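You operate a simulated robot arm through the tools that you are given. There is no shell and no other tool. Be economical: measure what you need, move in short steps, check, and stop when the job is done.

The job below is to be done with a simulated robot arm. You get a single attempt, and the scene is never put back.

TASK
Stack the carton that says "seals" from the top of the loading table on top of the carton marked "plugs". Take the short teal housing and leave it in the black slotted tote. Put the green filter on the table top beside the track. Take the grey housing from the green mark on the long table and leave it on the tray lane of the long table. Fetch the red block and set it on the top of the short table. Fetch the long orange block and set it in the low grey tote. Open the lower desk drawer. The order is free. Set down upright: long orange block.

The check looks at the end state, three seconds after you hand in, the way a careful person would. Anything else that was tipped, shoved, dropped, spilled or broken makes it a failure. Lids that push on must go on centred and level and be pressed home; caps that screw on are set level and turned clockwise until they are tight.

THE ROBOT
A 6-joint arm with a fingered hand on a trunk, on a base that drives. Base frame: it is fixed to the floor where the robot stands at the start and does not move with it; the origin is under the middle of the robot, x ahead of it, y to its left, z up; the surface under the hand at the start is at about z = 860. Readings come in mm, rad, newtons and seconds.
With the tool pointing down near the work surface it reaches from about 120 to 820 mm from the robot's upright axis, wherever it stands. Its first joint turns from -2.897 to 2.897 rad. Places, roughly: black slotted tote (40x32x18 cm) [4800, -1300, 900]; blue-taped carton, carton [750, 250, 1000]; green filter [7000, -1250, 750]; grey housing [7500, -1250, 750]; long orange block (4x10x5 cm) [3400, 300, 800]; low grey tote (41x29x8 cm) [6300, -1300, 900]; lower desk drawer [5400, 8000, 700]; red block (7x3x3 cm) [7100, 800, 900]; short teal housing [5500, -1500, 750]; table top beside the track (39x23 cm) [7220, 480, 900]; top of the short table (34x18 cm) [4160, 1760, 900]; tray lane of the long table (24x48 cm) [5340, -1300, 840]. Payload 4 kg.
Tool frame: the origin (TCP) lies between the finger pads and is the grasp point; the fingertips stand 20 mm ahead of it; z points along the fingers, y is the line along which they close. Largest opening 140 mm; the body of the gripper starts 54 mm behind the TCP. The gripper is a hand of 3 fingers: y runs from the thumb to the fingers, the wrist lies at [0, 0, -215] in the tool frame, and closing takes about 1.5 s.
Orientation is that of the tool frame in the base frame, as a unit quaternion [w, x, y, z]. With the fingers straight down and closing along the base's y, the tool's x points along the base's -x, its y along +y and its z along -z.

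THE INTERFACE
- The arm moves only by the tool nudge_tool. Its argument "moves" is a list of rows, each a list of 6 numbers: the shift along the base's x, y, z in mm, then the turn, a rotation vector about the base's x, y, z in rad. In form: [[dx, dy, dz, wx, wy, wz], ...]. A call has 1 to 12 rows; each row shifts and turns the commanded pose from where the row before left it. "fingers" is the opening, from 0 (shut) to 1 (fully open), set as the call begins (left out, the last holds). Each row takes 0.2 s and may step no farther than 50 mm and 0.15 rad from the row before; otherwise, or with a gripper value out of range, the whole call is refused. A pose out of reach is approached as far as the arm can. The call stops where the force on the tool passes 40 N (or 10 N more than at its start, if that is more) or the arm is blocked; 0.2 s more then pass. The fingers move at their own pace (about 45 mm/s each) and stop on an object; they squeeze with about 32 N. The grip force told is the motor's: it shows also when the fingers shut on nothing. Time passes only in rows, and 0.2 s behind the last, so rows that do not move let the fingers close. It gives the time, the measured TCP pose, the force on the tool (base axes), the opening and the grip force at its end, in the units of the frame above (readings bear some noise), with the torque about the TCP (base axes, N m) and any sound that the robot's microphone picked up, and new pictures: "views" is both (left out), scene, wrist or none.
- Cameras (640 x 400 px; columns grow to the right, rows downward): "scene" is now at [59.1, 193.6, 1503.8]; the picture's right is [0.05, -1.00, 0.00], its down [-0.71, -0.04, -0.70] and it looks along [0.70, 0.04, -0.71] (base axes); focal length 287 px, centre (320, 200). "wrist" rides on the gripper at [74, -43, -79] in the tool frame; the picture's right is [0.50, 0.87, 0.00], its down [-0.59, 0.34, -0.73] and it looks along [-0.64, 0.37, 0.68] (tool axes); focal length 275 px, centre (320, 200). There is no depth. A picture from a camera that has moved, and an enlarged one, comes with that camera's place and axes in the base frame and with its lens.
- move_column(by): slides the trunk up (or, below 0, down) by that many mm; the arm and the scene camera ride with it, the base frame stays. It gives what a move gives, with no picture.
- base_move(legs): drives the robot by 1 to 6 legs, each [ahead, left, turn to the left] in mm, mm and rad, along the robot's own axes; the way and the turn of a leg run together, so that a leg with both is an arc; at most 1500 mm and 3.142 rad a leg. The arm and the cameras ride along, it lands a little off, and it stops where it bumps. It gives what a move gives, and a new picture of the scene camera.
- preshape(shape): the hand has 3 fingers and takes this shape, open, in about a second: jaw (thumb against the fingers, like two jaws); tri (thumb and two fingers); tip (a fingertip pinch); poke (one finger out to press); point (the index stretched); flat (the hand flat); cup (the hand cupped); fist (a fist). The gripper value then closes the fingers along that shape, each until it touches; the sizes above hold for jaw. It gives what a move gives, with no picture.
- head_to(pan, tilt): turns the head with the scene camera to pan (to the left, within 2.094 rad either way) and tilt (down, from -0.506 to 1.204), counted from straight ahead of the robot. It gives what a move gives, and a new picture of the scene camera.
- enlarge(camera, box): a new picture of the part [left, top, right, bottom] of that camera's present view, enlarged. It takes no simulated time.
- hand_in(): hands the job in; it is judged then, once.

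Work in short steps. Places have to be worked out from the pictures, the camera data and where the tool is seen: move nearer, look again, correct. Check each grasp and each placing, and mend what went wrong. You have 196 turns and 260 pictures in all, those below and enlarged ones among them. Open the gripper and draw the arm clear of the work before you hand the job in, unless the task says otherwise.

The tools are called after ">>>" by a JSON object that holds its "name" and its "arguments". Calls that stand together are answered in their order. nudge_tool: Moves the arm, as the interface text tells. Its arguments: {"type":"object","properties":{"moves":{"type":"array","items":{"type":"array","items":{"type":"number"}}},"fingers":{"type":"number"},"views":{"type":"string","enum":["both","scene","wrist","none"]}},"required":["moves"]} The other tools are called the same way: move_column (by) slides the trunk up or down; preshape (shape) gives the hand a shape; base_move (legs) drives the base; head_to (pan, tilt) turns the head that bears the scene camera; enlarge (camera, box) takes an enlarged picture of a part of a camera's view; hand_in () hands the job in.

At the start:

```text
t: 0.0
tool_pos: [413.5, 258.3, 1199.0]
orientation: [0.0, 0.0, 1.0, 0.0]
ft_force: [-1.0, -0.4, 0.9]
torque: [0.0, 0.0, 0.01]
grip_width: 139.9
gripper_force: 0.1
shape: jaw
trunk travel left (down, up): [-100.0, 490.0]
robot x, y, heading: [-2.2, -0.7, -0.002]
head pan, tilt: [0.054, 0.791]
```

scene: 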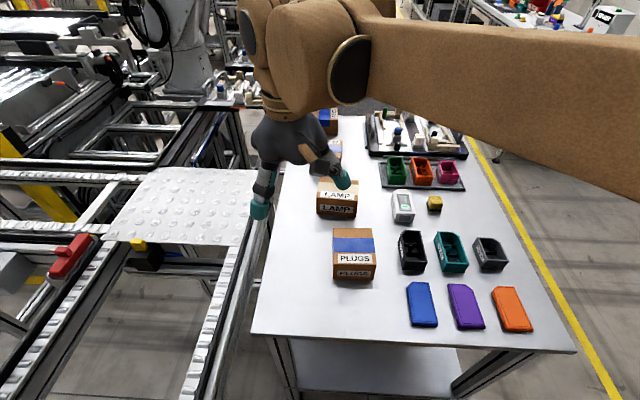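
wrist: 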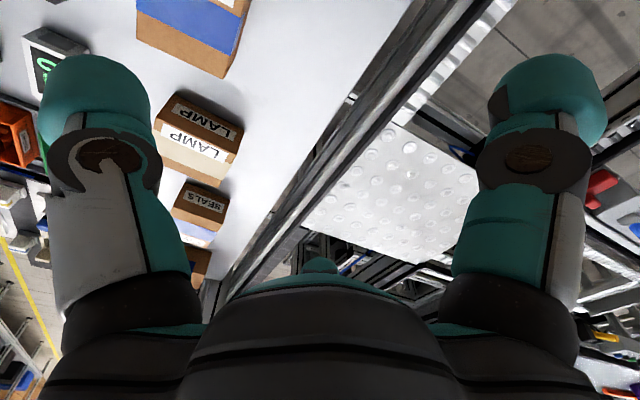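

The table ahead holds PLUGS, LAMP and SEALS cartons, with SEALS partly hidden by the hand. I'll enlarge both views to place them.

>>> {"name": "enlarge", "arguments": {"camera": "scene", "box": [240, 90, 540, 290]}}

>>> {"name": "enlarge", "arguments": {"camera": "wrist", "box": [120, 0, 320, 300]}}

```text
2.00 times, centred on (390, 190) of scene
camera zoom: at [59.1, 193.6, 1503.8], right [0.05, -1.0, 0.0], down [-0.71, -0.04, -0.7], along [0.7, 0.04, -0.71], focal length 575 px, centre (180, 220)
```

zoom: 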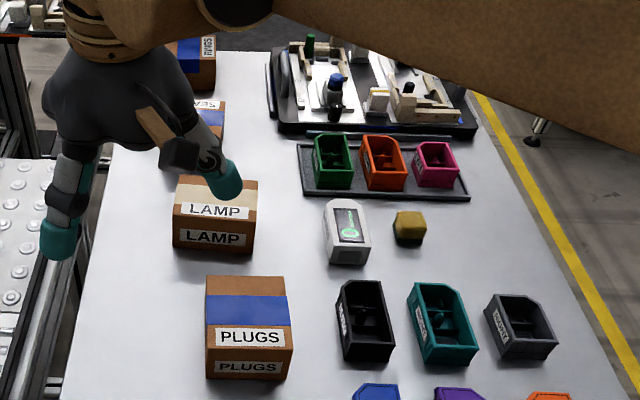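

```text
1.33 times, centred on (220, 150) of wrist
camera zoom: at [337.8, 215.7, 1276.9], right [-0.5, 0.87, 0.0], down [0.59, 0.34, 0.73], along [0.64, 0.37, -0.68], focal length 367 px, centre (453, 267)
```

zoom: 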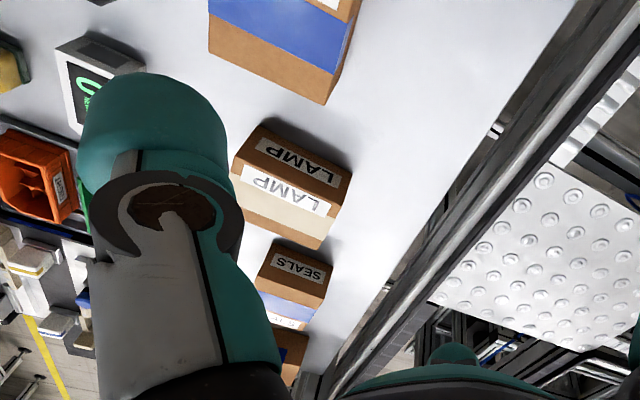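

A far carton also carries a label I cannot read. I'll shift the hand away up and left to see the row clearly.

>>> {"name": "nudge_tool", "arguments": {"moves": [[-10, 50, 0, 0, 0, 0], [-10, 50, 0, 0, 0, 0], [-10, 50, 0, 0, 0, 0], [-10, 50, 0, 0, 0, 0], [-10, 50, 0, 0, 0, 0]], "fingers": 1}}

```text
refused: row 1 steps farther than a row can; nothing moved
```

The step slightly exceeded 50 mm, so I'll retry with shorter steps.

>>> {"name": "nudge_tool", "arguments": {"moves": [[-10, 45, 0, 0, 0, 0], [-10, 45, 0, 0, 0, 0], [-10, 45, 0, 0, 0, 0], [-10, 45, 0, 0, 0, 0], [-10, 45, 0, 0, 0, 0]], "fingers": 1}}

```text
t: 1.2
tool_pos: [361.8, 485.1, 1196.7]
orientation: [0.0, -0.001, 1.0, -0.001]
ft_force: [-1.1, 0.6, -0.4]
torque: [0.0, 0.02, -0.01]
grip_width: 139.7
gripper_force: 0.1
shape: jaw
trunk travel left (down, up): [-100.0, 490.0]
robot x, y, heading: [0.0, -1.7, -0.003]
head pan, tilt: [0.054, 0.791]
camera scene: at [59.2, 194.8, 1503.7], right [0.05, -1.0, 0.0], down [-0.71, -0.04, -0.7], along [0.7, 0.04, -0.71], focal length 287 px, centre (320, 200)
camera wrist: at [286.8, 442.0, 1276.7], right [-0.5, 0.87, 0.0], down [0.59, 0.34, 0.73], along [0.64, 0.37, -0.68], focal length 275 px, centre (320, 200)
```

scene: 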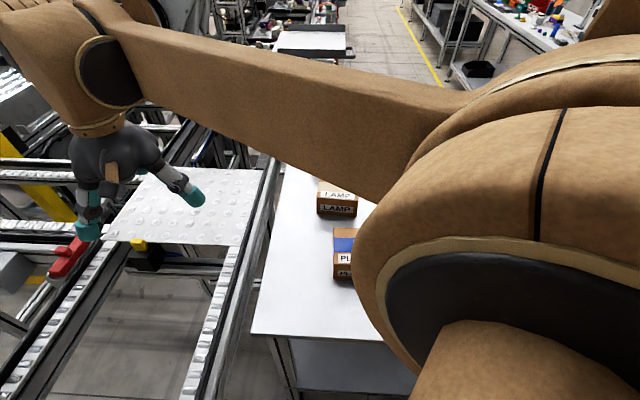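
wrist: 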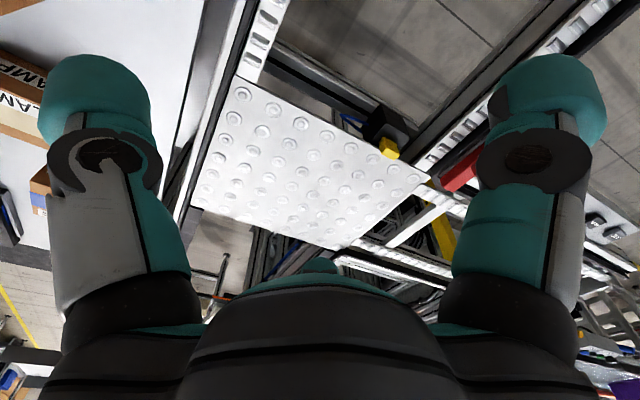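

The arm itself blocks the head camera when left. I'll move right so the head and wrist cameras both view the carton row.

>>> {"name": "nudge_tool", "arguments": {"moves": [[10, -48, 0, 0, 0, 0], [10, -48, 0, 0, 0, 0], [10, -48, 0, 0, 0, 0], [10, -48, 0, 0, 0, 0], [10, -48, 0, 0, 0, 0], [0, -50, 0, 0, 0, 0], [0, -50, 0, 0, 0, 0], [0, -50, 0, 0, 0, 0], [0, -50, 0, 0, 0, 0], [0, -50, 0, 0, 0, 0]]}}

```text
t: 3.4
tool_pos: [412.7, -9.1, 1196.9]
orientation: [0.0, 0.0, 1.0, 0.0]
ft_force: [0.1, -0.5, -0.3]
torque: [0.05, -0.05, 0.02]
grip_width: 140.0
gripper_force: 0.0
shape: jaw
trunk travel left (down, up): [-100.0, 490.0]
robot x, y, heading: [2.2, -0.9, 0.001]
head pan, tilt: [0.054, 0.791]
camera scene: at [59.1, 193.0, 1503.9], right [0.05, -1.0, 0.0], down [-0.71, -0.04, -0.7], along [0.7, 0.04, -0.71], focal length 287 px, centre (320, 200)
camera wrist: at [336.5, -51.3, 1277.2], right [-0.5, 0.87, 0.0], down [0.59, 0.34, 0.73], along [0.64, 0.37, -0.68], focal length 275 px, centre (320, 200)
```

scene: 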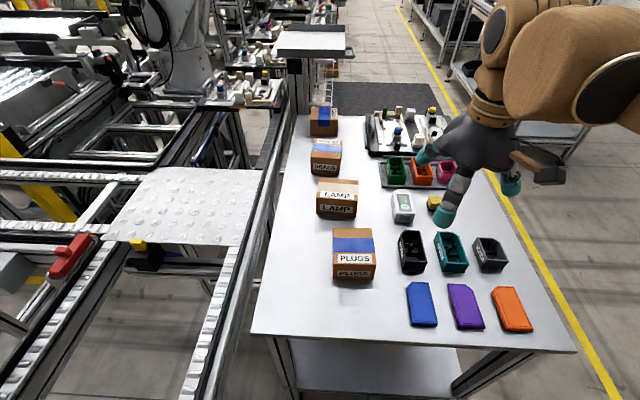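
wrist: 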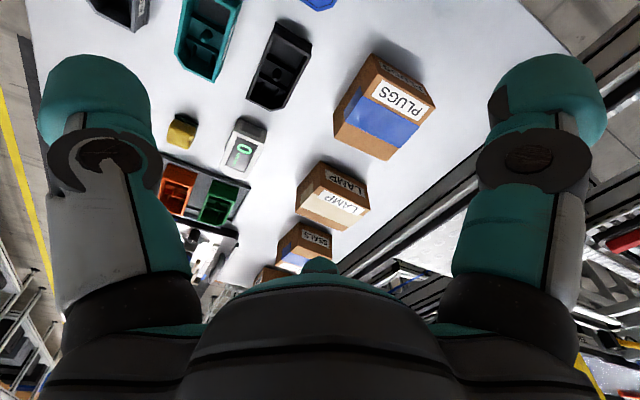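

A clear view of all four cartons; enlarge to read the labels.

>>> {"name": "enlarge", "arguments": {"camera": "scene", "box": [290, 95, 400, 285]}}

>>> {"name": "enlarge", "arguments": {"camera": "scene", "box": [295, 95, 375, 185]}}

```text
2.11 times, centred on (345, 190) of scene
camera zoom: at [59.1, 193.0, 1503.9], right [0.05, -1.0, 0.0], down [-0.71, -0.04, -0.7], along [0.7, 0.04, -0.71], focal length 605 px, centre (267, 221)
```

zoom: 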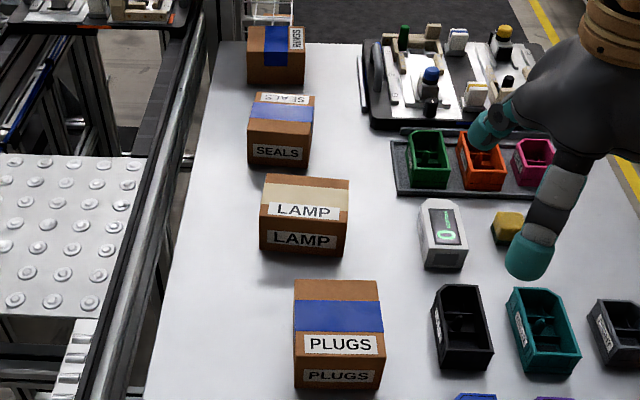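

```text
4.44 times, centred on (335, 140) of scene
camera zoom: at [59.1, 193.0, 1503.9], right [0.05, -1.0, 0.0], down [-0.71, -0.04, -0.7], along [0.7, 0.04, -0.71], focal length 1277 px, centre (253, 467)
```

zoom: 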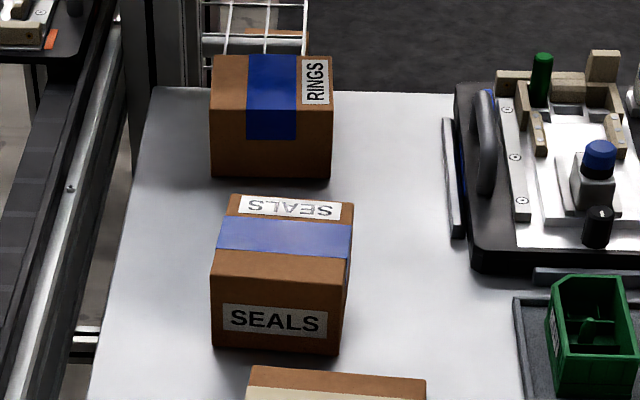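

SEALS is the third carton (centre ≈ [873, 215], ~100×100×70 mm), PLUGS ≈ [475, 132]. SEALS is slightly out of reach, so I look down to see clearance between base and table.

>>> {"name": "head_to", "arguments": {"pan": 0.0, "tilt": 1.2}}

```text
t: 4.3
tool_pos: [411.3, -7.2, 1198.3]
orientation: [0.0, 0.0, 1.0, -0.001]
ft_force: [0.0, -0.1, 0.7]
torque: [0.0, 0.01, 0.0]
grip_width: 139.8
gripper_force: 0.0
shape: jaw
trunk travel left (down, up): [-100.0, 490.0]
robot x, y, heading: [-3.4, 2.7, -0.001]
head pan, tilt: [0.0, 1.201]
camera scene: at [34.1, 189.1, 1475.4], right [0.0, -1.0, 0.0], down [-0.93, 0.0, -0.36], along [0.36, 0.0, -0.93], focal length 287 px, centre (320, 200)
```

scene: 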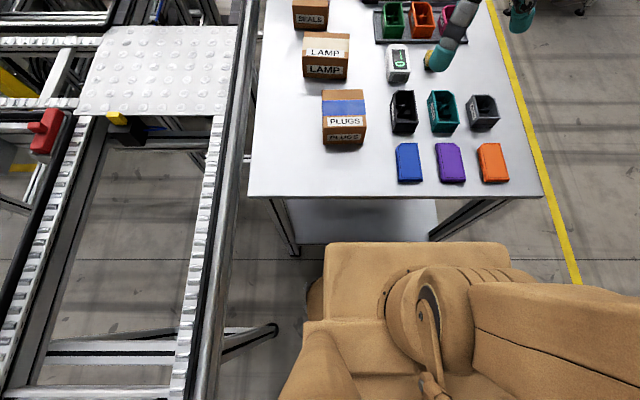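

Space to the table and conveyor legs is tight, so rather than driving I'll tilt the tool outward for extra reach. First restore the head view and move above SEALS.

>>> {"name": "head_to", "arguments": {"pan": 0.0, "tilt": 0.75}}

>>> {"name": "nudge_tool", "arguments": {"moves": [[40, 22, -5, 0, 0, 0], [40, 22, -5, 0, 0, 0], [40, 22, -5, 0, 0, 0], [40, 22, -5, 0, 0, 0], [40, 22, -5, 0, 0, 0], [40, 22, -5, 0, -0.1, 0], [40, 22, -5, 0, -0.1, 0], [40, 22, -5, 0, -0.1, 0], [40, 22, -5, 0, -0.1, 0], [40, 22, -5, 0, 0, -0.06]]}}

```text
t: 5.2
tool_pos: [412.7, -6.2, 1197.4]
orientation: [0.0, 0.001, 1.0, 0.0]
ft_force: [-0.7, -0.3, 0.5]
torque: [0.02, 0.04, -0.01]
grip_width: 139.7
gripper_force: 0.2
shape: jaw
trunk travel left (down, up): [-100.0, 490.0]
robot x, y, heading: [0.1, 2.4, -0.001]
head pan, tilt: [0.0, 0.75]
camera scene: at [60.9, 189.1, 1507.0], right [0.0, -1.0, 0.0], down [-0.68, 0.0, -0.73], along [0.73, 0.0, -0.68], focal length 287 px, centre (320, 200)
```

scene: 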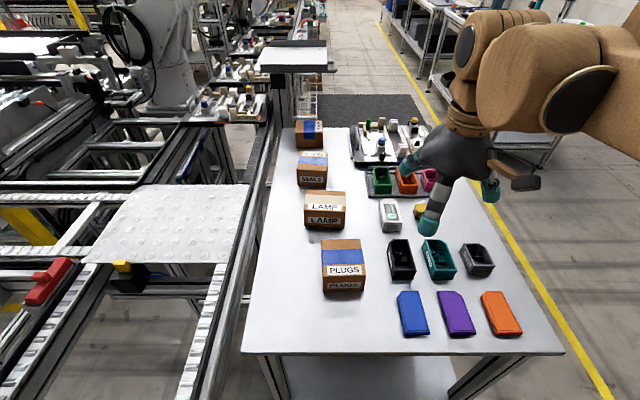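

```text
t: 7.4
tool_pos: [814.7, 212.9, 1145.1]
orientation: [0.198, 0.03, 0.98, -0.005]
ft_force: [-0.2, -0.4, 0.6]
torque: [-0.02, 0.02, 0.01]
grip_width: 140.1
gripper_force: 0.0
shape: jaw
trunk travel left (down, up): [-100.0, 490.0]
robot x, y, heading: [-2.2, 3.2, -0.003]
head pan, tilt: [0.0, 0.75]
camera scene: at [62.9, 190.0, 1506.8], right [0.0, -1.0, 0.0], down [-0.68, 0.0, -0.73], along [0.73, 0.0, -0.68], focal length 287 px, centre (320, 200)
camera wrist: at [712.1, 176.6, 1189.0], right [-0.41, 0.89, -0.2], down [0.28, 0.32, 0.91], along [0.87, 0.32, -0.38], focal length 275 px, centre (320, 200)
```

scene: 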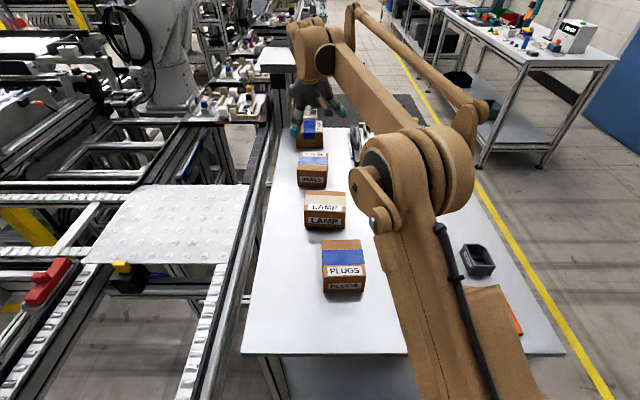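
wrist: 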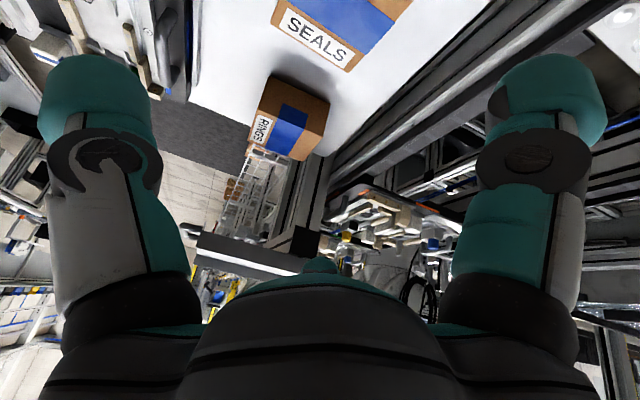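

The wrist view confirms SEALS' far top edge at x≈928, y 162–260. I descend with fingers straddling it.

>>> {"name": "nudge_tool", "arguments": {"moves": [[20, 0, -45, 0, 0, 0], [20, 0, -45, 0, 0, 0], [12, 0, -45, 0, 0, 0]]}}

```text
t: 8.2
tool_pos: [867.4, 212.1, 1009.3]
orientation: [0.198, 0.029, 0.98, -0.006]
ft_force: [-0.1, -0.6, -0.8]
torque: [-0.02, -0.03, 0.01]
grip_width: 139.7
gripper_force: 0.1
shape: jaw
trunk travel left (down, up): [-100.0, 490.0]
robot x, y, heading: [0.9, 2.1, -0.003]
head pan, tilt: [0.0, 0.75]
camera scene: at [61.9, 189.4, 1507.0], right [0.0, -1.0, 0.0], down [-0.68, 0.0, -0.73], along [0.73, 0.0, -0.68], focal length 287 px, centre (320, 200)
camera wrist: at [763.3, 174.5, 1052.8], right [-0.41, 0.89, -0.19], down [0.28, 0.32, 0.91], along [0.87, 0.32, -0.38], focal length 275 px, centre (320, 200)
```

scene: 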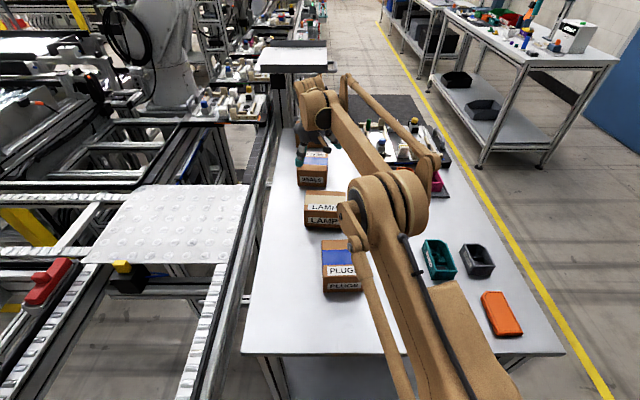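
wrist: 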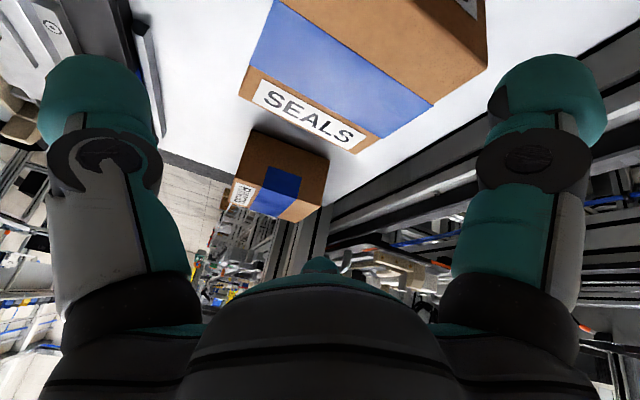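

Box remains centred between the fingers; descend to grasp height then check force.

>>> {"name": "nudge_tool", "arguments": {"moves": [[2, 3, -40, 0, 0, 0], [0, 0, -40, 0, 0, 0], [0, 0, -26, 0, 0, 0], [0, 0, 0, 0, 0, 0]]}}

```text
t: 9.2
tool_pos: [868.2, 212.5, 906.1]
orientation: [0.199, 0.031, 0.979, -0.007]
ft_force: [1.8, -3.7, 11.9]
torque: [0.56, -0.81, -0.28]
grip_width: 140.1
gripper_force: 0.0
shape: jaw
trunk travel left (down, up): [-100.0, 490.0]
robot x, y, heading: [-0.3, -1.4, -0.002]
head pan, tilt: [0.0, 0.75]
camera scene: at [59.8, 188.2, 1507.4], right [0.0, -1.0, 0.0], down [-0.68, 0.0, -0.73], along [0.73, 0.0, -0.68], focal length 287 px, centre (320, 200)
camera wrist: at [764.8, 175.5, 950.6], right [-0.41, 0.89, -0.19], down [0.27, 0.32, 0.91], along [0.87, 0.31, -0.38], focal length 275 px, centre (320, 200)
```

scene: 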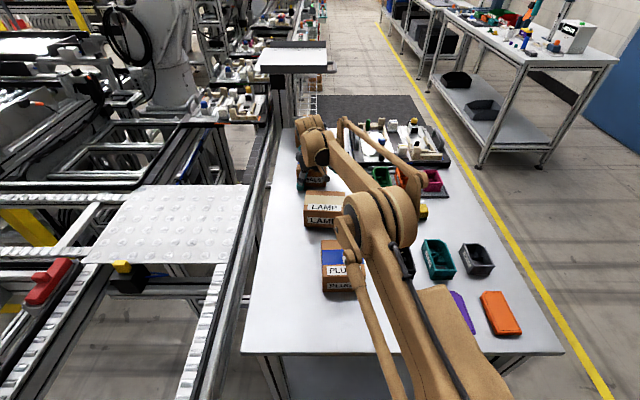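
wrist: 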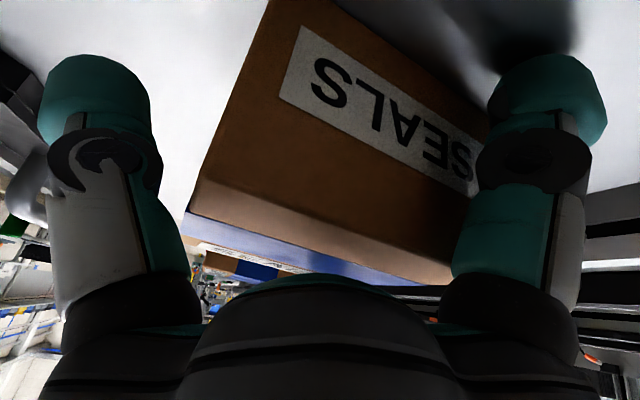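

A light 12 N contact near the box's far-left corner suggests the +y fingers ride on it. I'll raise a bit, shift +y and descend again.

>>> {"name": "nudge_tool", "arguments": {"moves": [[0, 0, 40, 0, 0, 0], [-6, 11, 0, 0, 0, 0], [0, 0, 0, 0, 0, 0]], "views": "wrist"}}

>>> {"name": "enlarge", "arguments": {"camera": "scene", "box": [270, 110, 370, 220]}}

```text
t: 10.0
tool_pos: [861.7, 225.9, 945.2]
orientation: [0.199, 0.029, 0.98, -0.005]
ft_force: [-0.3, -1.0, -0.1]
torque: [-0.01, 0.0, -0.01]
grip_width: 140.1
gripper_force: 0.0
shape: jaw
trunk travel left (down, up): [-100.0, 490.0]
robot x, y, heading: [-0.7, -2.2, -0.001]
head pan, tilt: [0.0, 0.75]
camera wrist: at [758.7, 189.3, 989.8], right [-0.41, 0.89, -0.19], down [0.28, 0.32, 0.91], along [0.87, 0.32, -0.38], focal length 275 px, centre (320, 200)
```

wrist: 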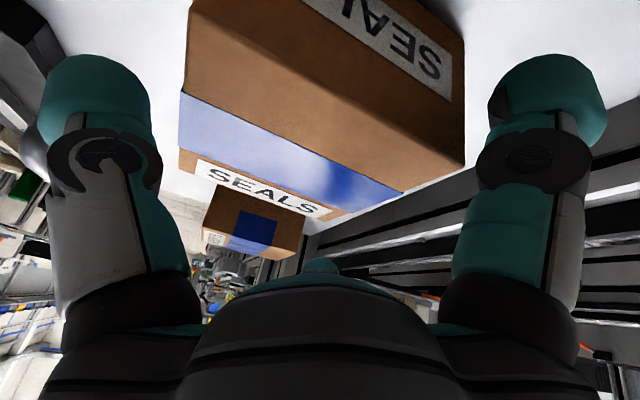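

```text
3.64 times, centred on (320, 165) of scene
camera zoom: at [61.4, 189.3, 1507.0], right [0.0, -1.0, 0.0], down [-0.68, 0.0, -0.73], along [0.73, 0.0, -0.68], focal length 1045 px, centre (320, 327)
```

zoom: 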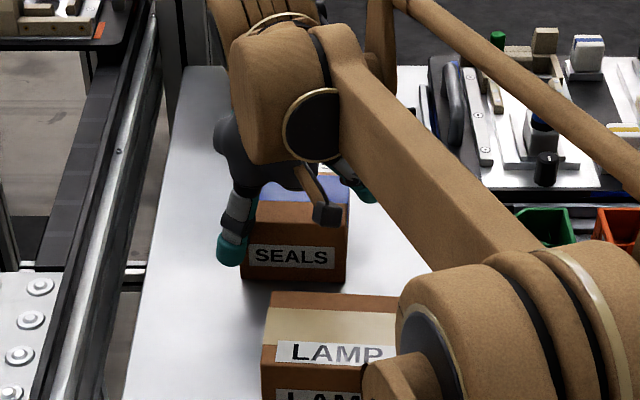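

Box spans y≈165–265 and the hand is now at 226; I'll centre to ~220 and descend only to about z=916, watching force.

>>> {"name": "nudge_tool", "arguments": {"moves": [[0, -5, -15, 0, 0, 0], [0, 0, -14, 0, 0, 0], [0, 0, 0, 0, 0, 0]], "views": "wrist"}}

```text
t: 10.8
tool_pos: [860.8, 221.5, 917.7]
orientation: [0.199, 0.03, 0.98, -0.006]
ft_force: [-1.5, -0.7, 4.1]
torque: [0.19, -0.36, -0.09]
grip_width: 140.1
gripper_force: 0.1
shape: jaw
trunk travel left (down, up): [-100.0, 490.0]
robot x, y, heading: [3.5, -1.0, 0.004]
head pan, tilt: [0.0, 0.75]
camera wrist: at [757.9, 185.0, 961.7], right [-0.41, 0.89, -0.19], down [0.27, 0.32, 0.91], along [0.87, 0.32, -0.38], focal length 275 px, centre (320, 200)
```

wrist: 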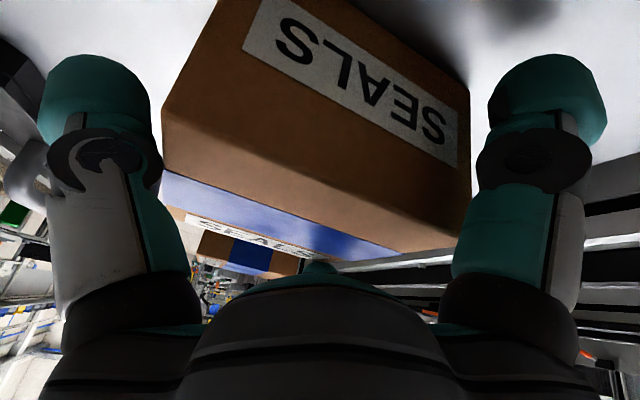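

Slight 4 N contact already, with fingertips ~30 mm below the box top on both sides; that overlap suffices, so I back off 3 mm and close.

>>> {"name": "nudge_tool", "arguments": {"moves": [[0, 0, 3, 0, 0, 0], [0, 0, 0, 0, 0, 0], [0, 0, 0, 0, 0, 0], [0, 0, 0, 0, 0, 0], [0, 0, 0, 0, 0, 0], [0, 0, 0, 0, 0, 0], [0, 0, 0, 0, 0, 0], [0, 0, 0, 0, 0, 0]], "fingers": 0}}

```text
t: 12.6
tool_pos: [858.5, 220.6, 924.6]
orientation: [0.201, 0.03, 0.979, -0.005]
ft_force: [-9.8, -1.9, 28.7]
torque: [1.32, -1.14, 0.36]
grip_width: 91.5
gripper_force: 32.3
shape: jaw
trunk travel left (down, up): [-100.0, 490.0]
robot x, y, heading: [1.9, -2.2, -0.0]
head pan, tilt: [0.0, 0.75]
camera scene: at [55.8, 187.7, 1507.6], right [0.0, -1.0, 0.0], down [-0.68, 0.0, -0.73], along [0.73, 0.0, -0.68], focal length 287 px, centre (320, 200)
camera wrist: at [755.5, 183.8, 967.7], right [-0.41, 0.89, -0.2], down [0.27, 0.32, 0.91], along [0.87, 0.32, -0.37], focal length 275 px, centre (320, 200)
```

scene: 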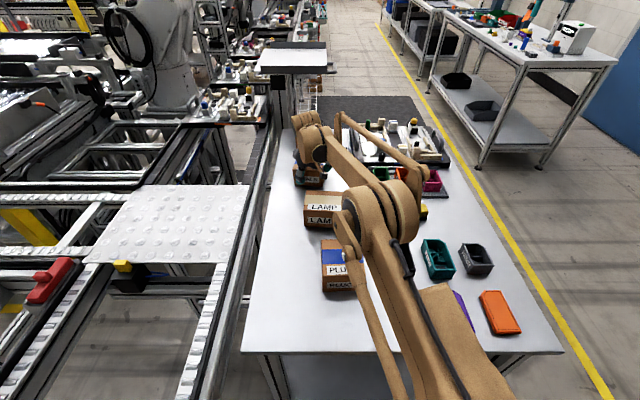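
wrist: 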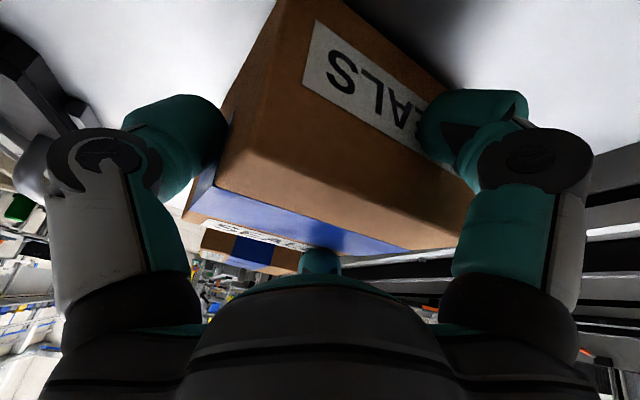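

The fingers are more widely spread than assumed: one finger is in front of the box and another on its top corner. I open, lift off and study the hand shape.

>>> {"name": "nudge_tool", "arguments": {"moves": [[0, 0, 0, 0, 0, 0], [0, 0, 0, 0, 0, 0], [0, 0, 0, 0, 0, 0], [0, 0, 0, 0, 0, 0], [0, 0, 0, 0, 0, 0], [0, 0, 0, 0, 0, 0], [0, 0, 25, 0, 0, 0], [0, 0, 40, 0, 0, 0], [0, 0, 45, 0, 0, 0]], "fingers": 1}}

>>> {"name": "enlarge", "arguments": {"camera": "scene", "box": [270, 90, 390, 220]}}

```text
t: 14.6
tool_pos: [861.8, 222.1, 1031.2]
orientation: [0.199, 0.029, 0.98, -0.006]
ft_force: [0.5, -0.1, 0.8]
torque: [-0.03, 0.01, -0.02]
grip_width: 139.9
gripper_force: 0.2
shape: jaw
trunk travel left (down, up): [-100.0, 490.0]
robot x, y, heading: [-3.9, -0.5, -0.005]
head pan, tilt: [0.0, 0.75]
camera scene: at [61.2, 189.2, 1507.1], right [0.0, -1.0, 0.0], down [-0.68, 0.0, -0.73], along [0.73, 0.0, -0.68], focal length 287 px, centre (320, 200)
camera wrist: at [759.4, 185.1, 1075.3], right [-0.41, 0.89, -0.19], down [0.28, 0.32, 0.91], along [0.87, 0.32, -0.38], focal length 275 px, centre (320, 200)
```

scene: 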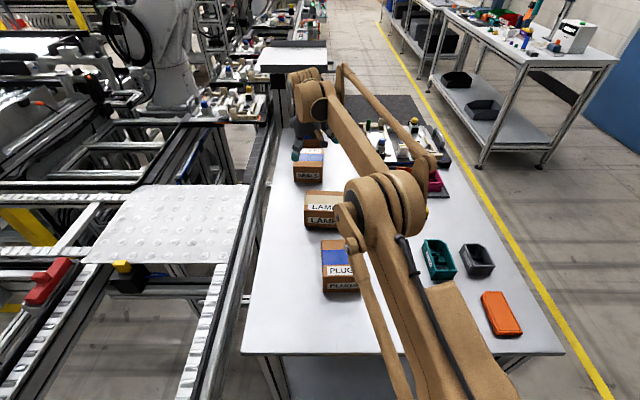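
wrist: 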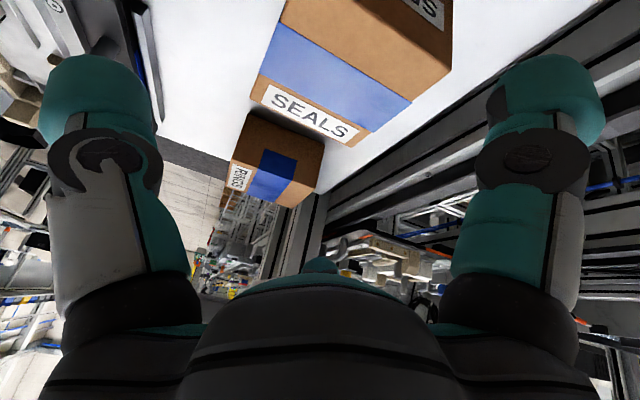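

```text
3.08 times, centred on (330, 155) of scene
camera zoom: at [61.2, 189.2, 1507.1], right [0.0, -1.0, 0.0], down [-0.68, 0.0, -0.73], along [0.73, 0.0, -0.68], focal length 884 px, centre (289, 338)
```

zoom: 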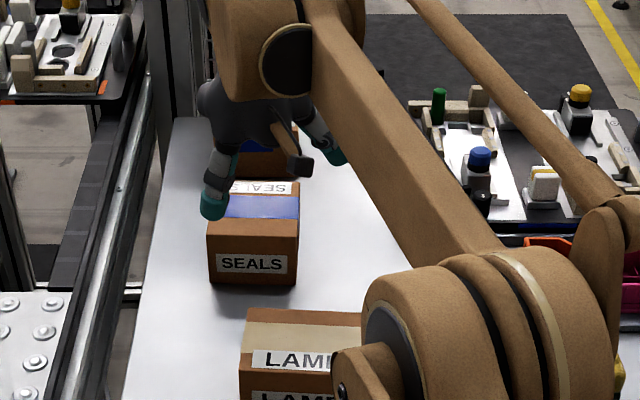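

The digits stand at ~120° around the palm rather than like two jaws. I'll explicitly command the jaw shape and see whether it changes.

>>> {"name": "preshape", "arguments": {"shape": "jaw"}}

>>> {"name": "nudge_tool", "arguments": {"moves": [[0, 0, 10, 0, 0, 0]], "views": "wrist"}}

```text
t: 15.5
tool_pos: [862.3, 221.2, 1030.7]
orientation: [0.199, 0.028, 0.98, -0.006]
ft_force: [-0.1, -0.7, -0.5]
torque: [-0.02, 0.0, -0.02]
grip_width: 139.9
gripper_force: 0.2
shape: jaw
trunk travel left (down, up): [-100.0, 490.0]
robot x, y, heading: [-0.7, -1.5, 0.0]
head pan, tilt: [0.0, 0.75]
```

```text
t: 15.9
tool_pos: [862.2, 222.0, 1039.1]
orientation: [0.197, 0.029, 0.98, -0.005]
ft_force: [0.0, 0.1, -0.4]
torque: [-0.02, -0.02, -0.03]
grip_width: 139.9
gripper_force: 0.0
shape: jaw
trunk travel left (down, up): [-100.0, 490.0]
robot x, y, heading: [-3.3, -0.2, 0.001]
head pan, tilt: [0.0, 0.75]
camera wrist: at [759.0, 185.4, 1084.8], right [-0.41, 0.89, -0.19], down [0.28, 0.32, 0.91], along [0.87, 0.32, -0.38], focal length 275 px, centre (320, 200)
```

wrist: 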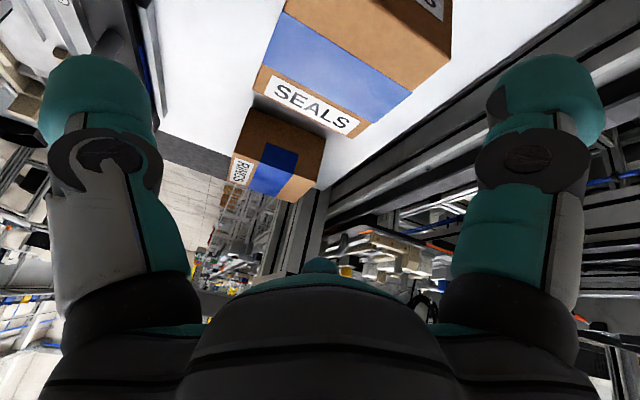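

No change; I test-close in the air to see how the digits travel.

>>> {"name": "nudge_tool", "arguments": {"moves": [[0, 0, 0, 0, 0, 0], [0, 0, 0, 0, 0, 0], [0, 0, 0, 0, 0, 0], [0, 0, 0, 0, 0, 0]], "fingers": 0.5, "views": "wrist"}}

>>> {"name": "nudge_tool", "arguments": {"moves": [[0, 0, 0, 0, 0, 0], [0, 0, 0, 0, 0, 0], [0, 0, 0, 0, 0, 0], [0, 0, 0, 0, 0, 0], [0, 0, 0, 0, 0, 0]], "fingers": 0, "views": "both"}}

```text
t: 16.9
tool_pos: [860.9, 221.7, 1040.3]
orientation: [0.198, 0.03, 0.98, -0.006]
ft_force: [-0.3, -0.1, 0.1]
torque: [-0.03, 0.0, 0.02]
grip_width: 70.2
gripper_force: 0.1
shape: jaw
trunk travel left (down, up): [-100.0, 490.0]
robot x, y, heading: [-2.4, 0.3, -0.002]
head pan, tilt: [0.0, 0.75]
camera wrist: at [759.1, 185.4, 1084.7], right [-0.41, 0.89, -0.19], down [0.28, 0.32, 0.91], along [0.87, 0.32, -0.38], focal length 275 px, centre (320, 200)
```

wrist: 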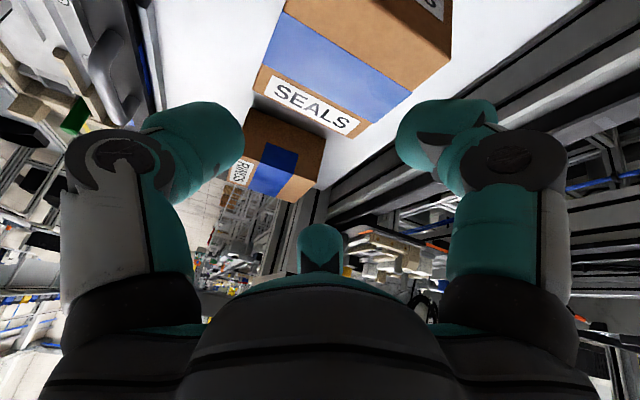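

```text
t: 18.1
tool_pos: [862.5, 222.1, 1039.8]
orientation: [0.199, 0.029, 0.98, -0.006]
ft_force: [0.6, -0.1, -0.4]
torque: [-0.01, 0.02, -0.01]
grip_width: 0.0
gripper_force: 26.6
shape: jaw
trunk travel left (down, up): [-100.0, 490.0]
robot x, y, heading: [0.6, 1.8, -0.002]
head pan, tilt: [0.0, 0.75]
camera scene: at [61.4, 189.2, 1507.0], right [0.0, -1.0, 0.0], down [-0.68, 0.0, -0.73], along [0.73, 0.0, -0.68], focal length 287 px, centre (320, 200)
camera wrist: at [759.1, 185.4, 1084.7], right [-0.41, 0.89, -0.19], down [0.28, 0.32, 0.91], along [0.87, 0.32, -0.38], focal length 275 px, centre (320, 200)
```

scene: 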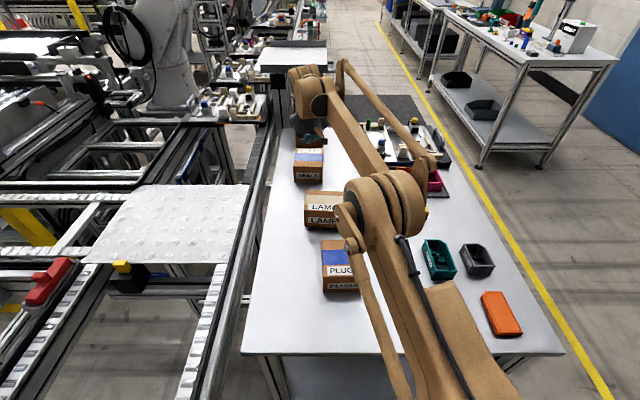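
wrist: 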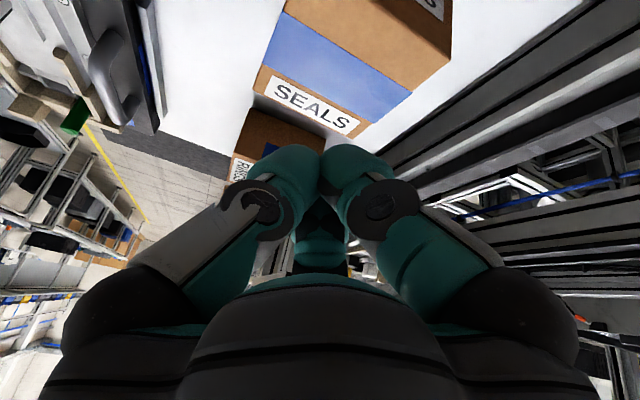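

It's effectively a radial three-digit chuck. I look at "tri" and "tip" shapes too, to pick the best for boxes and blocks.

>>> {"name": "preshape", "arguments": {"shape": "tri"}}

>>> {"name": "enlarge", "arguments": {"camera": "wrist", "box": [0, 0, 640, 400]}}

>>> {"name": "preshape", "arguments": {"shape": "tip"}}

>>> {"name": "enlarge", "arguments": {"camera": "wrist", "box": [0, 0, 640, 400]}}

```text
t: 19.0
tool_pos: [862.6, 222.5, 1040.6]
orientation: [0.199, 0.029, 0.98, -0.006]
ft_force: [0.0, 0.8, 0.8]
torque: [0.01, 0.02, 0.02]
grip_width: 140.0
gripper_force: 0.1
shape: tri
trunk travel left (down, up): [-100.0, 490.0]
robot x, y, heading: [3.6, -2.7, -0.003]
head pan, tilt: [0.0, 0.75]
```

```text
1.00 times, centred on (320, 200) of wrist (not enlarged: the box is as wide or as high as the picture)
camera zoom: at [759.1, 185.4, 1084.7], right [-0.41, 0.89, -0.19], down [0.28, 0.32, 0.91], along [0.87, 0.32, -0.38], focal length 275 px, centre (320, 200)
```

zoom: 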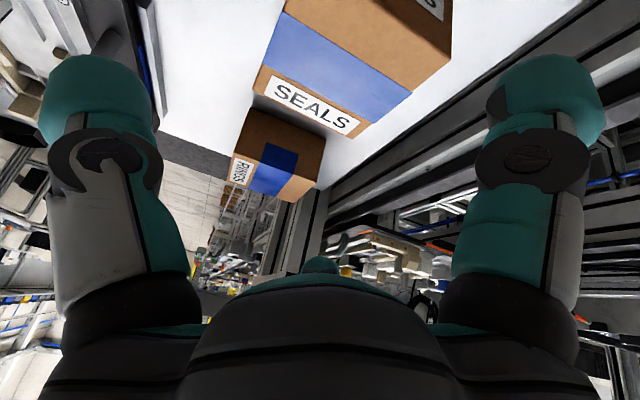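

```text
t: 19.9
tool_pos: [860.3, 222.4, 1040.6]
orientation: [0.199, 0.03, 0.98, -0.007]
ft_force: [0.1, 0.3, -0.6]
torque: [0.0, -0.01, 0.0]
grip_width: 140.0
gripper_force: 0.0
shape: tip
trunk travel left (down, up): [-100.0, 490.0]
robot x, y, heading: [3.5, 0.3, -0.002]
head pan, tilt: [0.0, 0.75]
```

```text
1.00 times, centred on (320, 200) of wrist (not enlarged: the box is as wide or as high as the picture)
camera zoom: at [759.1, 185.4, 1084.7], right [-0.41, 0.89, -0.19], down [0.28, 0.32, 0.91], along [0.87, 0.32, -0.38], focal length 275 px, centre (320, 200)
```

zoom: 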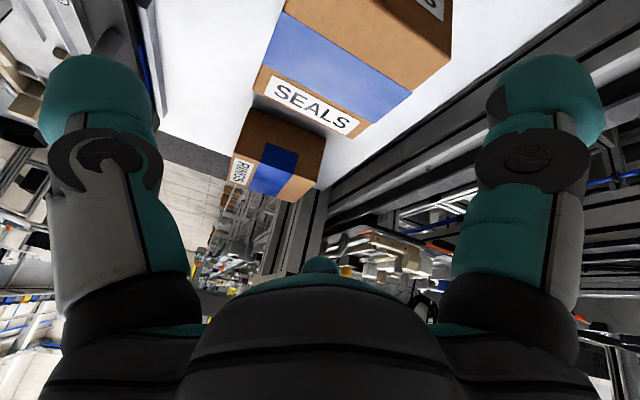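

All grasp shapes look alike (radial). The box needs a centred straight-down grasp at ≈[899, 229], so I must drive closer; I look at the robot's own base for clearance.

>>> {"name": "preshape", "arguments": {"shape": "jaw"}}

>>> {"name": "head_to", "arguments": {"pan": 0.25, "tilt": 1.2}}

>>> {"name": "enlarge", "arguments": {"camera": "scene", "box": [220, 170, 480, 400]}}

```text
t: 20.8
tool_pos: [862.5, 222.3, 1040.4]
orientation: [0.198, 0.029, 0.98, -0.006]
ft_force: [0.3, -0.8, -0.4]
torque: [0.01, 0.01, -0.04]
grip_width: 140.1
gripper_force: 0.0
shape: jaw
trunk travel left (down, up): [-100.0, 490.0]
robot x, y, heading: [1.9, 1.2, -0.0]
head pan, tilt: [0.0, 0.75]
```

```text
t: 21.7
tool_pos: [862.4, 222.1, 1041.0]
orientation: [0.198, 0.03, 0.98, -0.006]
ft_force: [0.3, -0.7, 0.2]
torque: [-0.03, 0.03, -0.02]
grip_width: 140.0
gripper_force: 0.2
shape: jaw
trunk travel left (down, up): [-100.0, 490.0]
robot x, y, heading: [5.1, -4.7, 0.0]
head pan, tilt: [0.25, 1.201]
camera scene: at [32.7, 203.1, 1475.4], right [0.25, -0.97, 0.0], down [-0.9, -0.23, -0.36], along [0.35, 0.09, -0.93], focal length 287 px, centre (320, 200)
```

scene: 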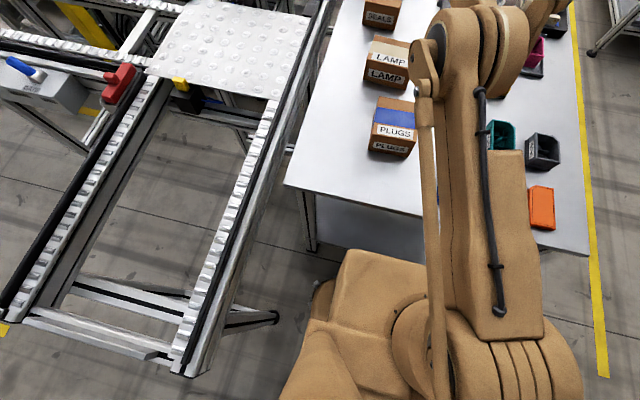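

```text
1.74 times, centred on (350, 285) of scene
camera zoom: at [32.7, 203.1, 1475.4], right [0.25, -0.97, 0.0], down [-0.9, -0.23, -0.36], along [0.35, 0.09, -0.93], focal length 500 px, centre (268, 52)
```

zoom: 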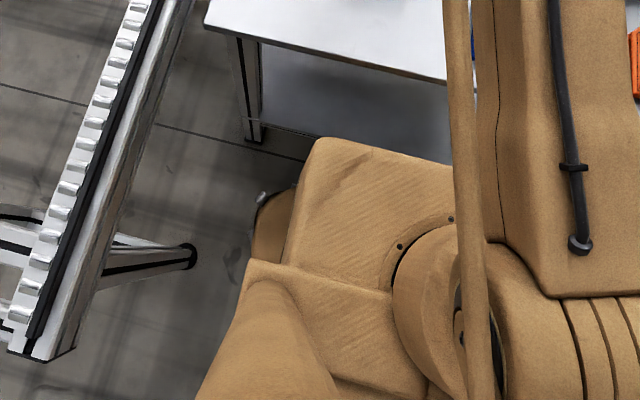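

Forward clearance is only ~50 mm, so I'll work from the table's right side instead. First retract and straighten the arm at a safe height.

>>> {"name": "nudge_tool", "arguments": {"moves": [[0, 0, 45, 0, 0, 0.06], [-10, 0, 45, 0, 0.1, 0], [-20, -20, 40, 0, 0.1, 0], [-40, -25, 20, 0, 0.1, 0], [-40, -25, 0, 0, 0.1, 0], [-42, -25, 0, 0, 0, 0], [-42, -25, 0, 0, 0, 0], [-42, -25, 0, 0, 0, 0], [-42, -25, 0, 0, 0, 0], [-42, -25, 0, 0, 0, 0], [-42, -20, 0, 0, 0, 0], [-42, 0, 0, 0, 0, 0]], "views": "none"}}

>>> {"name": "head_to", "arguments": {"pan": -1.2, "tilt": 0.6}}

```text
refused: row 4 steps farther than a row can; nothing moved
```

```text
t: 23.2
tool_pos: [862.1, 221.9, 1040.4]
orientation: [0.199, 0.029, 0.98, -0.006]
ft_force: [-0.8, -1.0, 0.1]
torque: [-0.01, 0.02, -0.01]
grip_width: 139.9
gripper_force: 0.2
shape: jaw
trunk travel left (down, up): [-100.0, 490.0]
robot x, y, heading: [-4.6, -1.1, 0.003]
head pan, tilt: [-1.201, 0.6]
camera scene: at [10.5, 106.9, 1519.9], right [-0.93, -0.36, 0.0], down [-0.21, 0.53, -0.82], along [0.3, -0.77, -0.57], focal length 287 px, centre (320, 200)
```

scene: 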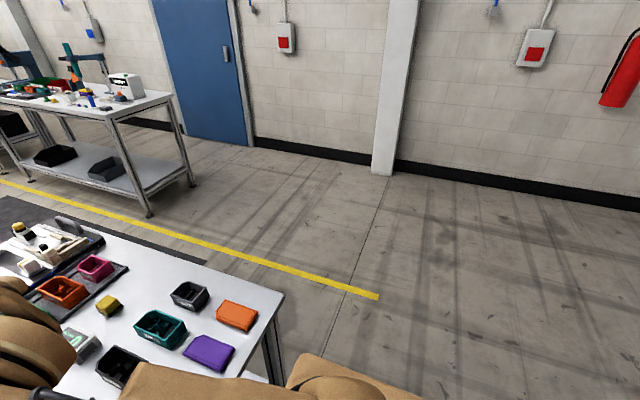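

The right side is free floor. Retract the arm with step sizes within limits.

>>> {"name": "nudge_tool", "arguments": {"moves": [[0, 0, 45, 0, 0, 0.06], [-10, 0, 45, 0, 0.1, 0], [-20, -20, 40, 0, 0.1, 0], [-40, -25, 10, 0, 0.1, 0], [-40, -25, 0, 0, 0.1, 0], [-42, -25, 0, 0, 0, 0], [-42, -25, 0, 0, 0, 0], [-42, -25, 0, 0, 0, 0], [-42, -25, 0, 0, 0, 0], [-42, -25, 0, 0, 0, 0], [-42, -20, 0, 0, 0, 0], [-42, 0, 0, 0, 0, 0]], "views": "none"}}

>>> {"name": "base_move", "arguments": {"legs": [[0, -800, 0], [0, 0, 1.571], [0, -800, 0]]}}

>>> {"name": "head_to", "arguments": {"pan": 0.0, "tilt": 0.95}}

```text
t: 25.8
tool_pos: [415.0, -3.6, 1166.1]
orientation: [0.0, 0.0, 1.0, 0.0]
ft_force: [-0.5, 0.0, 0.1]
torque: [0.0, -0.03, 0.01]
grip_width: 139.9
gripper_force: 0.1
shape: jaw
out of reach, approached as far as the arm can: row 1, 2, 3
trunk travel left (down, up): [-100.0, 490.0]
robot x, y, heading: [3.2, 4.1, 0.003]
head pan, tilt: [-1.201, 0.6]
```

```text
t: 37.7
tool_pos: [812.0, -396.4, 1164.3]
orientation: [0.0, -0.694, 0.72, 0.0]
ft_force: [0.6, 0.0, -0.1]
torque: [0.01, 0.02, 0.0]
grip_width: 140.0
gripper_force: 0.2
shape: jaw
trunk travel left (down, up): [-100.0, 490.0]
robot x, y, heading: [792.2, -815.3, 1.537]
head pan, tilt: [-1.201, 0.6]
camera scene: at [683.1, -798.1, 1520.0], right [0.33, -0.94, 0.0], down [-0.53, -0.18, -0.82], along [0.78, 0.27, -0.57], focal length 287 px, centre (320, 200)
```

scene: 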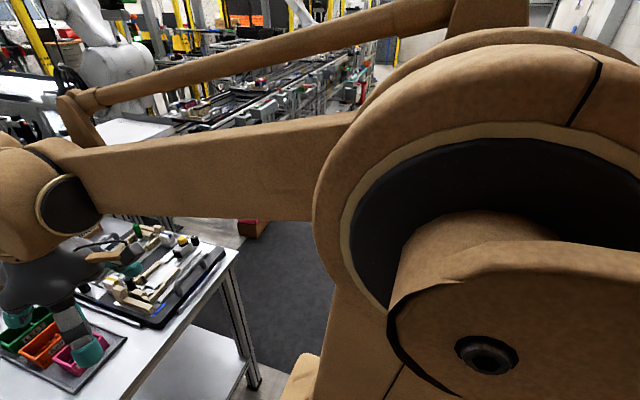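

```text
t: 39.1
tool_pos: [810.5, -396.1, 1165.1]
orientation: [0.0, -0.694, 0.72, 0.0]
ft_force: [1.2, -0.7, 0.2]
torque: [-0.02, 0.02, 0.0]
grip_width: 139.9
gripper_force: 0.0
shape: jaw
trunk travel left (down, up): [-100.0, 490.0]
robot x, y, heading: [791.7, -812.3, 1.534]
head pan, tilt: [0.0, 0.949]
camera scene: at [601.9, -754.3, 1491.6], right [1.0, -0.04, 0.0], down [-0.03, -0.81, -0.58], along [0.02, 0.58, -0.81], focal length 287 px, centre (320, 200)
```

scene: 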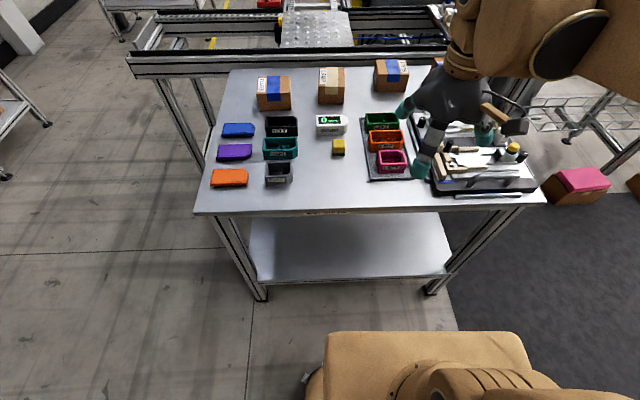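

Good view of the table from the right side. I drive about 215 mm ahead, then recheck.

>>> {"name": "base_move", "arguments": {"legs": [[215, 0, 0.034]]}}

```text
t: 40.8
tool_pos: [801.1, -177.5, 1164.1]
orientation: [-0.001, -0.706, 0.708, 0.0]
ft_force: [0.7, -0.3, 0.1]
torque: [0.03, -0.05, 0.01]
grip_width: 139.8
gripper_force: 0.0
shape: jaw
trunk travel left (down, up): [-100.0, 490.0]
robot x, y, heading: [795.6, -596.9, 1.565]
head pan, tilt: [0.0, 0.949]
camera scene: at [604.3, -541.8, 1491.5], right [1.0, 0.0, 0.0], down [0.0, -0.81, -0.58], along [0.0, 0.58, -0.81], focal length 287 px, centre (320, 200)
```

scene: 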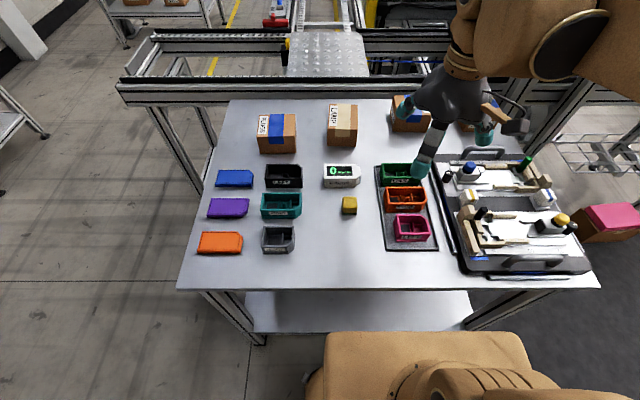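

No bump. I enlarge to measure PLUGS and SEALS.

>>> {"name": "enlarge", "arguments": {"camera": "scene", "box": [240, 80, 480, 170]}}

```text
2.67 times, centred on (360, 125) of scene
camera zoom: at [604.3, -541.8, 1491.5], right [1.0, 0.0, 0.0], down [0.0, -0.81, -0.58], along [0.0, 0.58, -0.81], focal length 766 px, centre (213, 400)
```

zoom: 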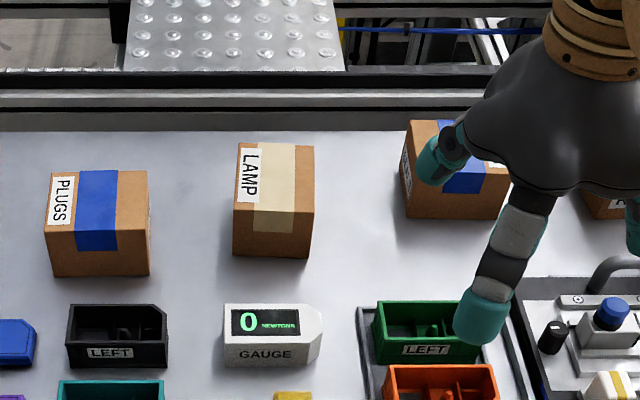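

SEALS centre ≈[897, 231] (≈110×100, yaw ≈−0.05), PLUGS ≈[476, 133]. Because fingers sit at ±tool-x and the thumb opposite, the current orientation puts fingers on the ±y faces and thumb on +x. I raise the trunk a bit for reach and go above SEALS.

>>> {"name": "move_column", "arguments": {"by": 100}}

>>> {"name": "nudge_tool", "arguments": {"moves": [[12, 45, -12, 0, 0, 0], [12, 45, -12, 0, 0, 0], [12, 45, -12, 0, 0, 0], [12, 45, -12, 0, 0, 0], [12, 45, -12, 0, 0, 0], [12, 45, -12, 0, 0, 0], [12, 45, -12, 0, 0, 0], [6, 45, -22, 0, 0, -0.05], [4, 45, -20, 0, 0, 0]]}}

```text
t: 42.1
tool_pos: [801.6, -177.9, 1265.4]
orientation: [0.0, -0.706, 0.708, 0.0]
ft_force: [-0.4, 0.6, -1.3]
torque: [0.01, -0.02, -0.02]
grip_width: 139.8
gripper_force: 0.0
shape: jaw
trunk travel left (down, up): [-200.0, 390.0]
robot x, y, heading: [795.0, -597.4, 1.564]
head pan, tilt: [0.0, 0.949]
```

```text
refused: row 8 steps farther than a row can; nothing moved
```

Trim the too-long rows.

>>> {"name": "nudge_tool", "arguments": {"moves": [[12, 45, -12, 0, 0, 0], [12, 45, -12, 0, 0, 0], [12, 45, -12, 0, 0, 0], [12, 45, -12, 0, 0, 0], [12, 45, -12, 0, 0, 0], [12, 45, -12, 0, 0, 0], [12, 45, -12, 0, 0, 0], [6, 45, -15, 0, 0, -0.05], [4, 45, -15, 0, 0, 0]]}}

```text
t: 44.1
tool_pos: [893.2, 208.3, 1152.0]
orientation: [0.0, -0.688, 0.726, 0.0]
ft_force: [0.6, 0.3, -0.2]
torque: [-0.03, -0.01, -0.02]
grip_width: 139.9
gripper_force: 0.0
shape: jaw
out of reach, approached as far as the arm can: row 9
trunk travel left (down, up): [-200.0, 390.0]
robot x, y, heading: [796.5, -597.2, 1.569]
head pan, tilt: [0.0, 0.949]
camera scene: at [604.3, -543.2, 1591.6], right [1.0, 0.0, 0.0], down [0.0, -0.81, -0.58], along [0.0, 0.58, -0.81], focal length 287 px, centre (320, 200)
camera wrist: at [930.1, 131.8, 1232.3], right [-0.89, -0.45, 0.0], down [-0.31, 0.6, 0.73], along [-0.33, 0.66, -0.68], focal length 275 px, centre (320, 200)
```

scene: 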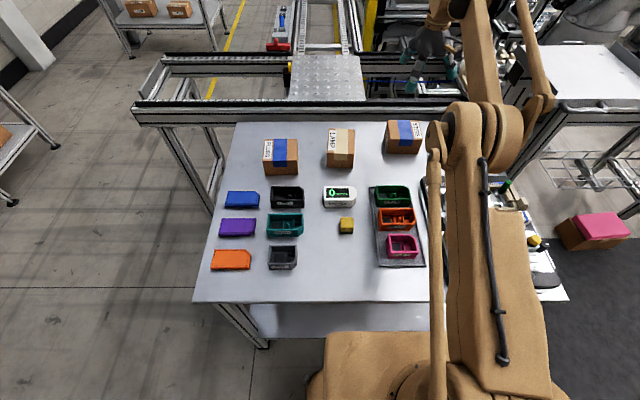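
wrist: 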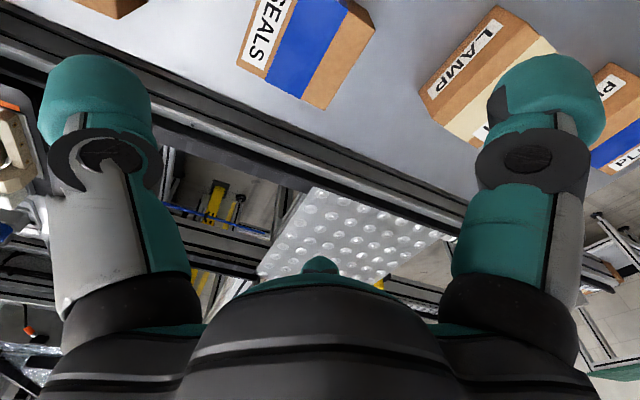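

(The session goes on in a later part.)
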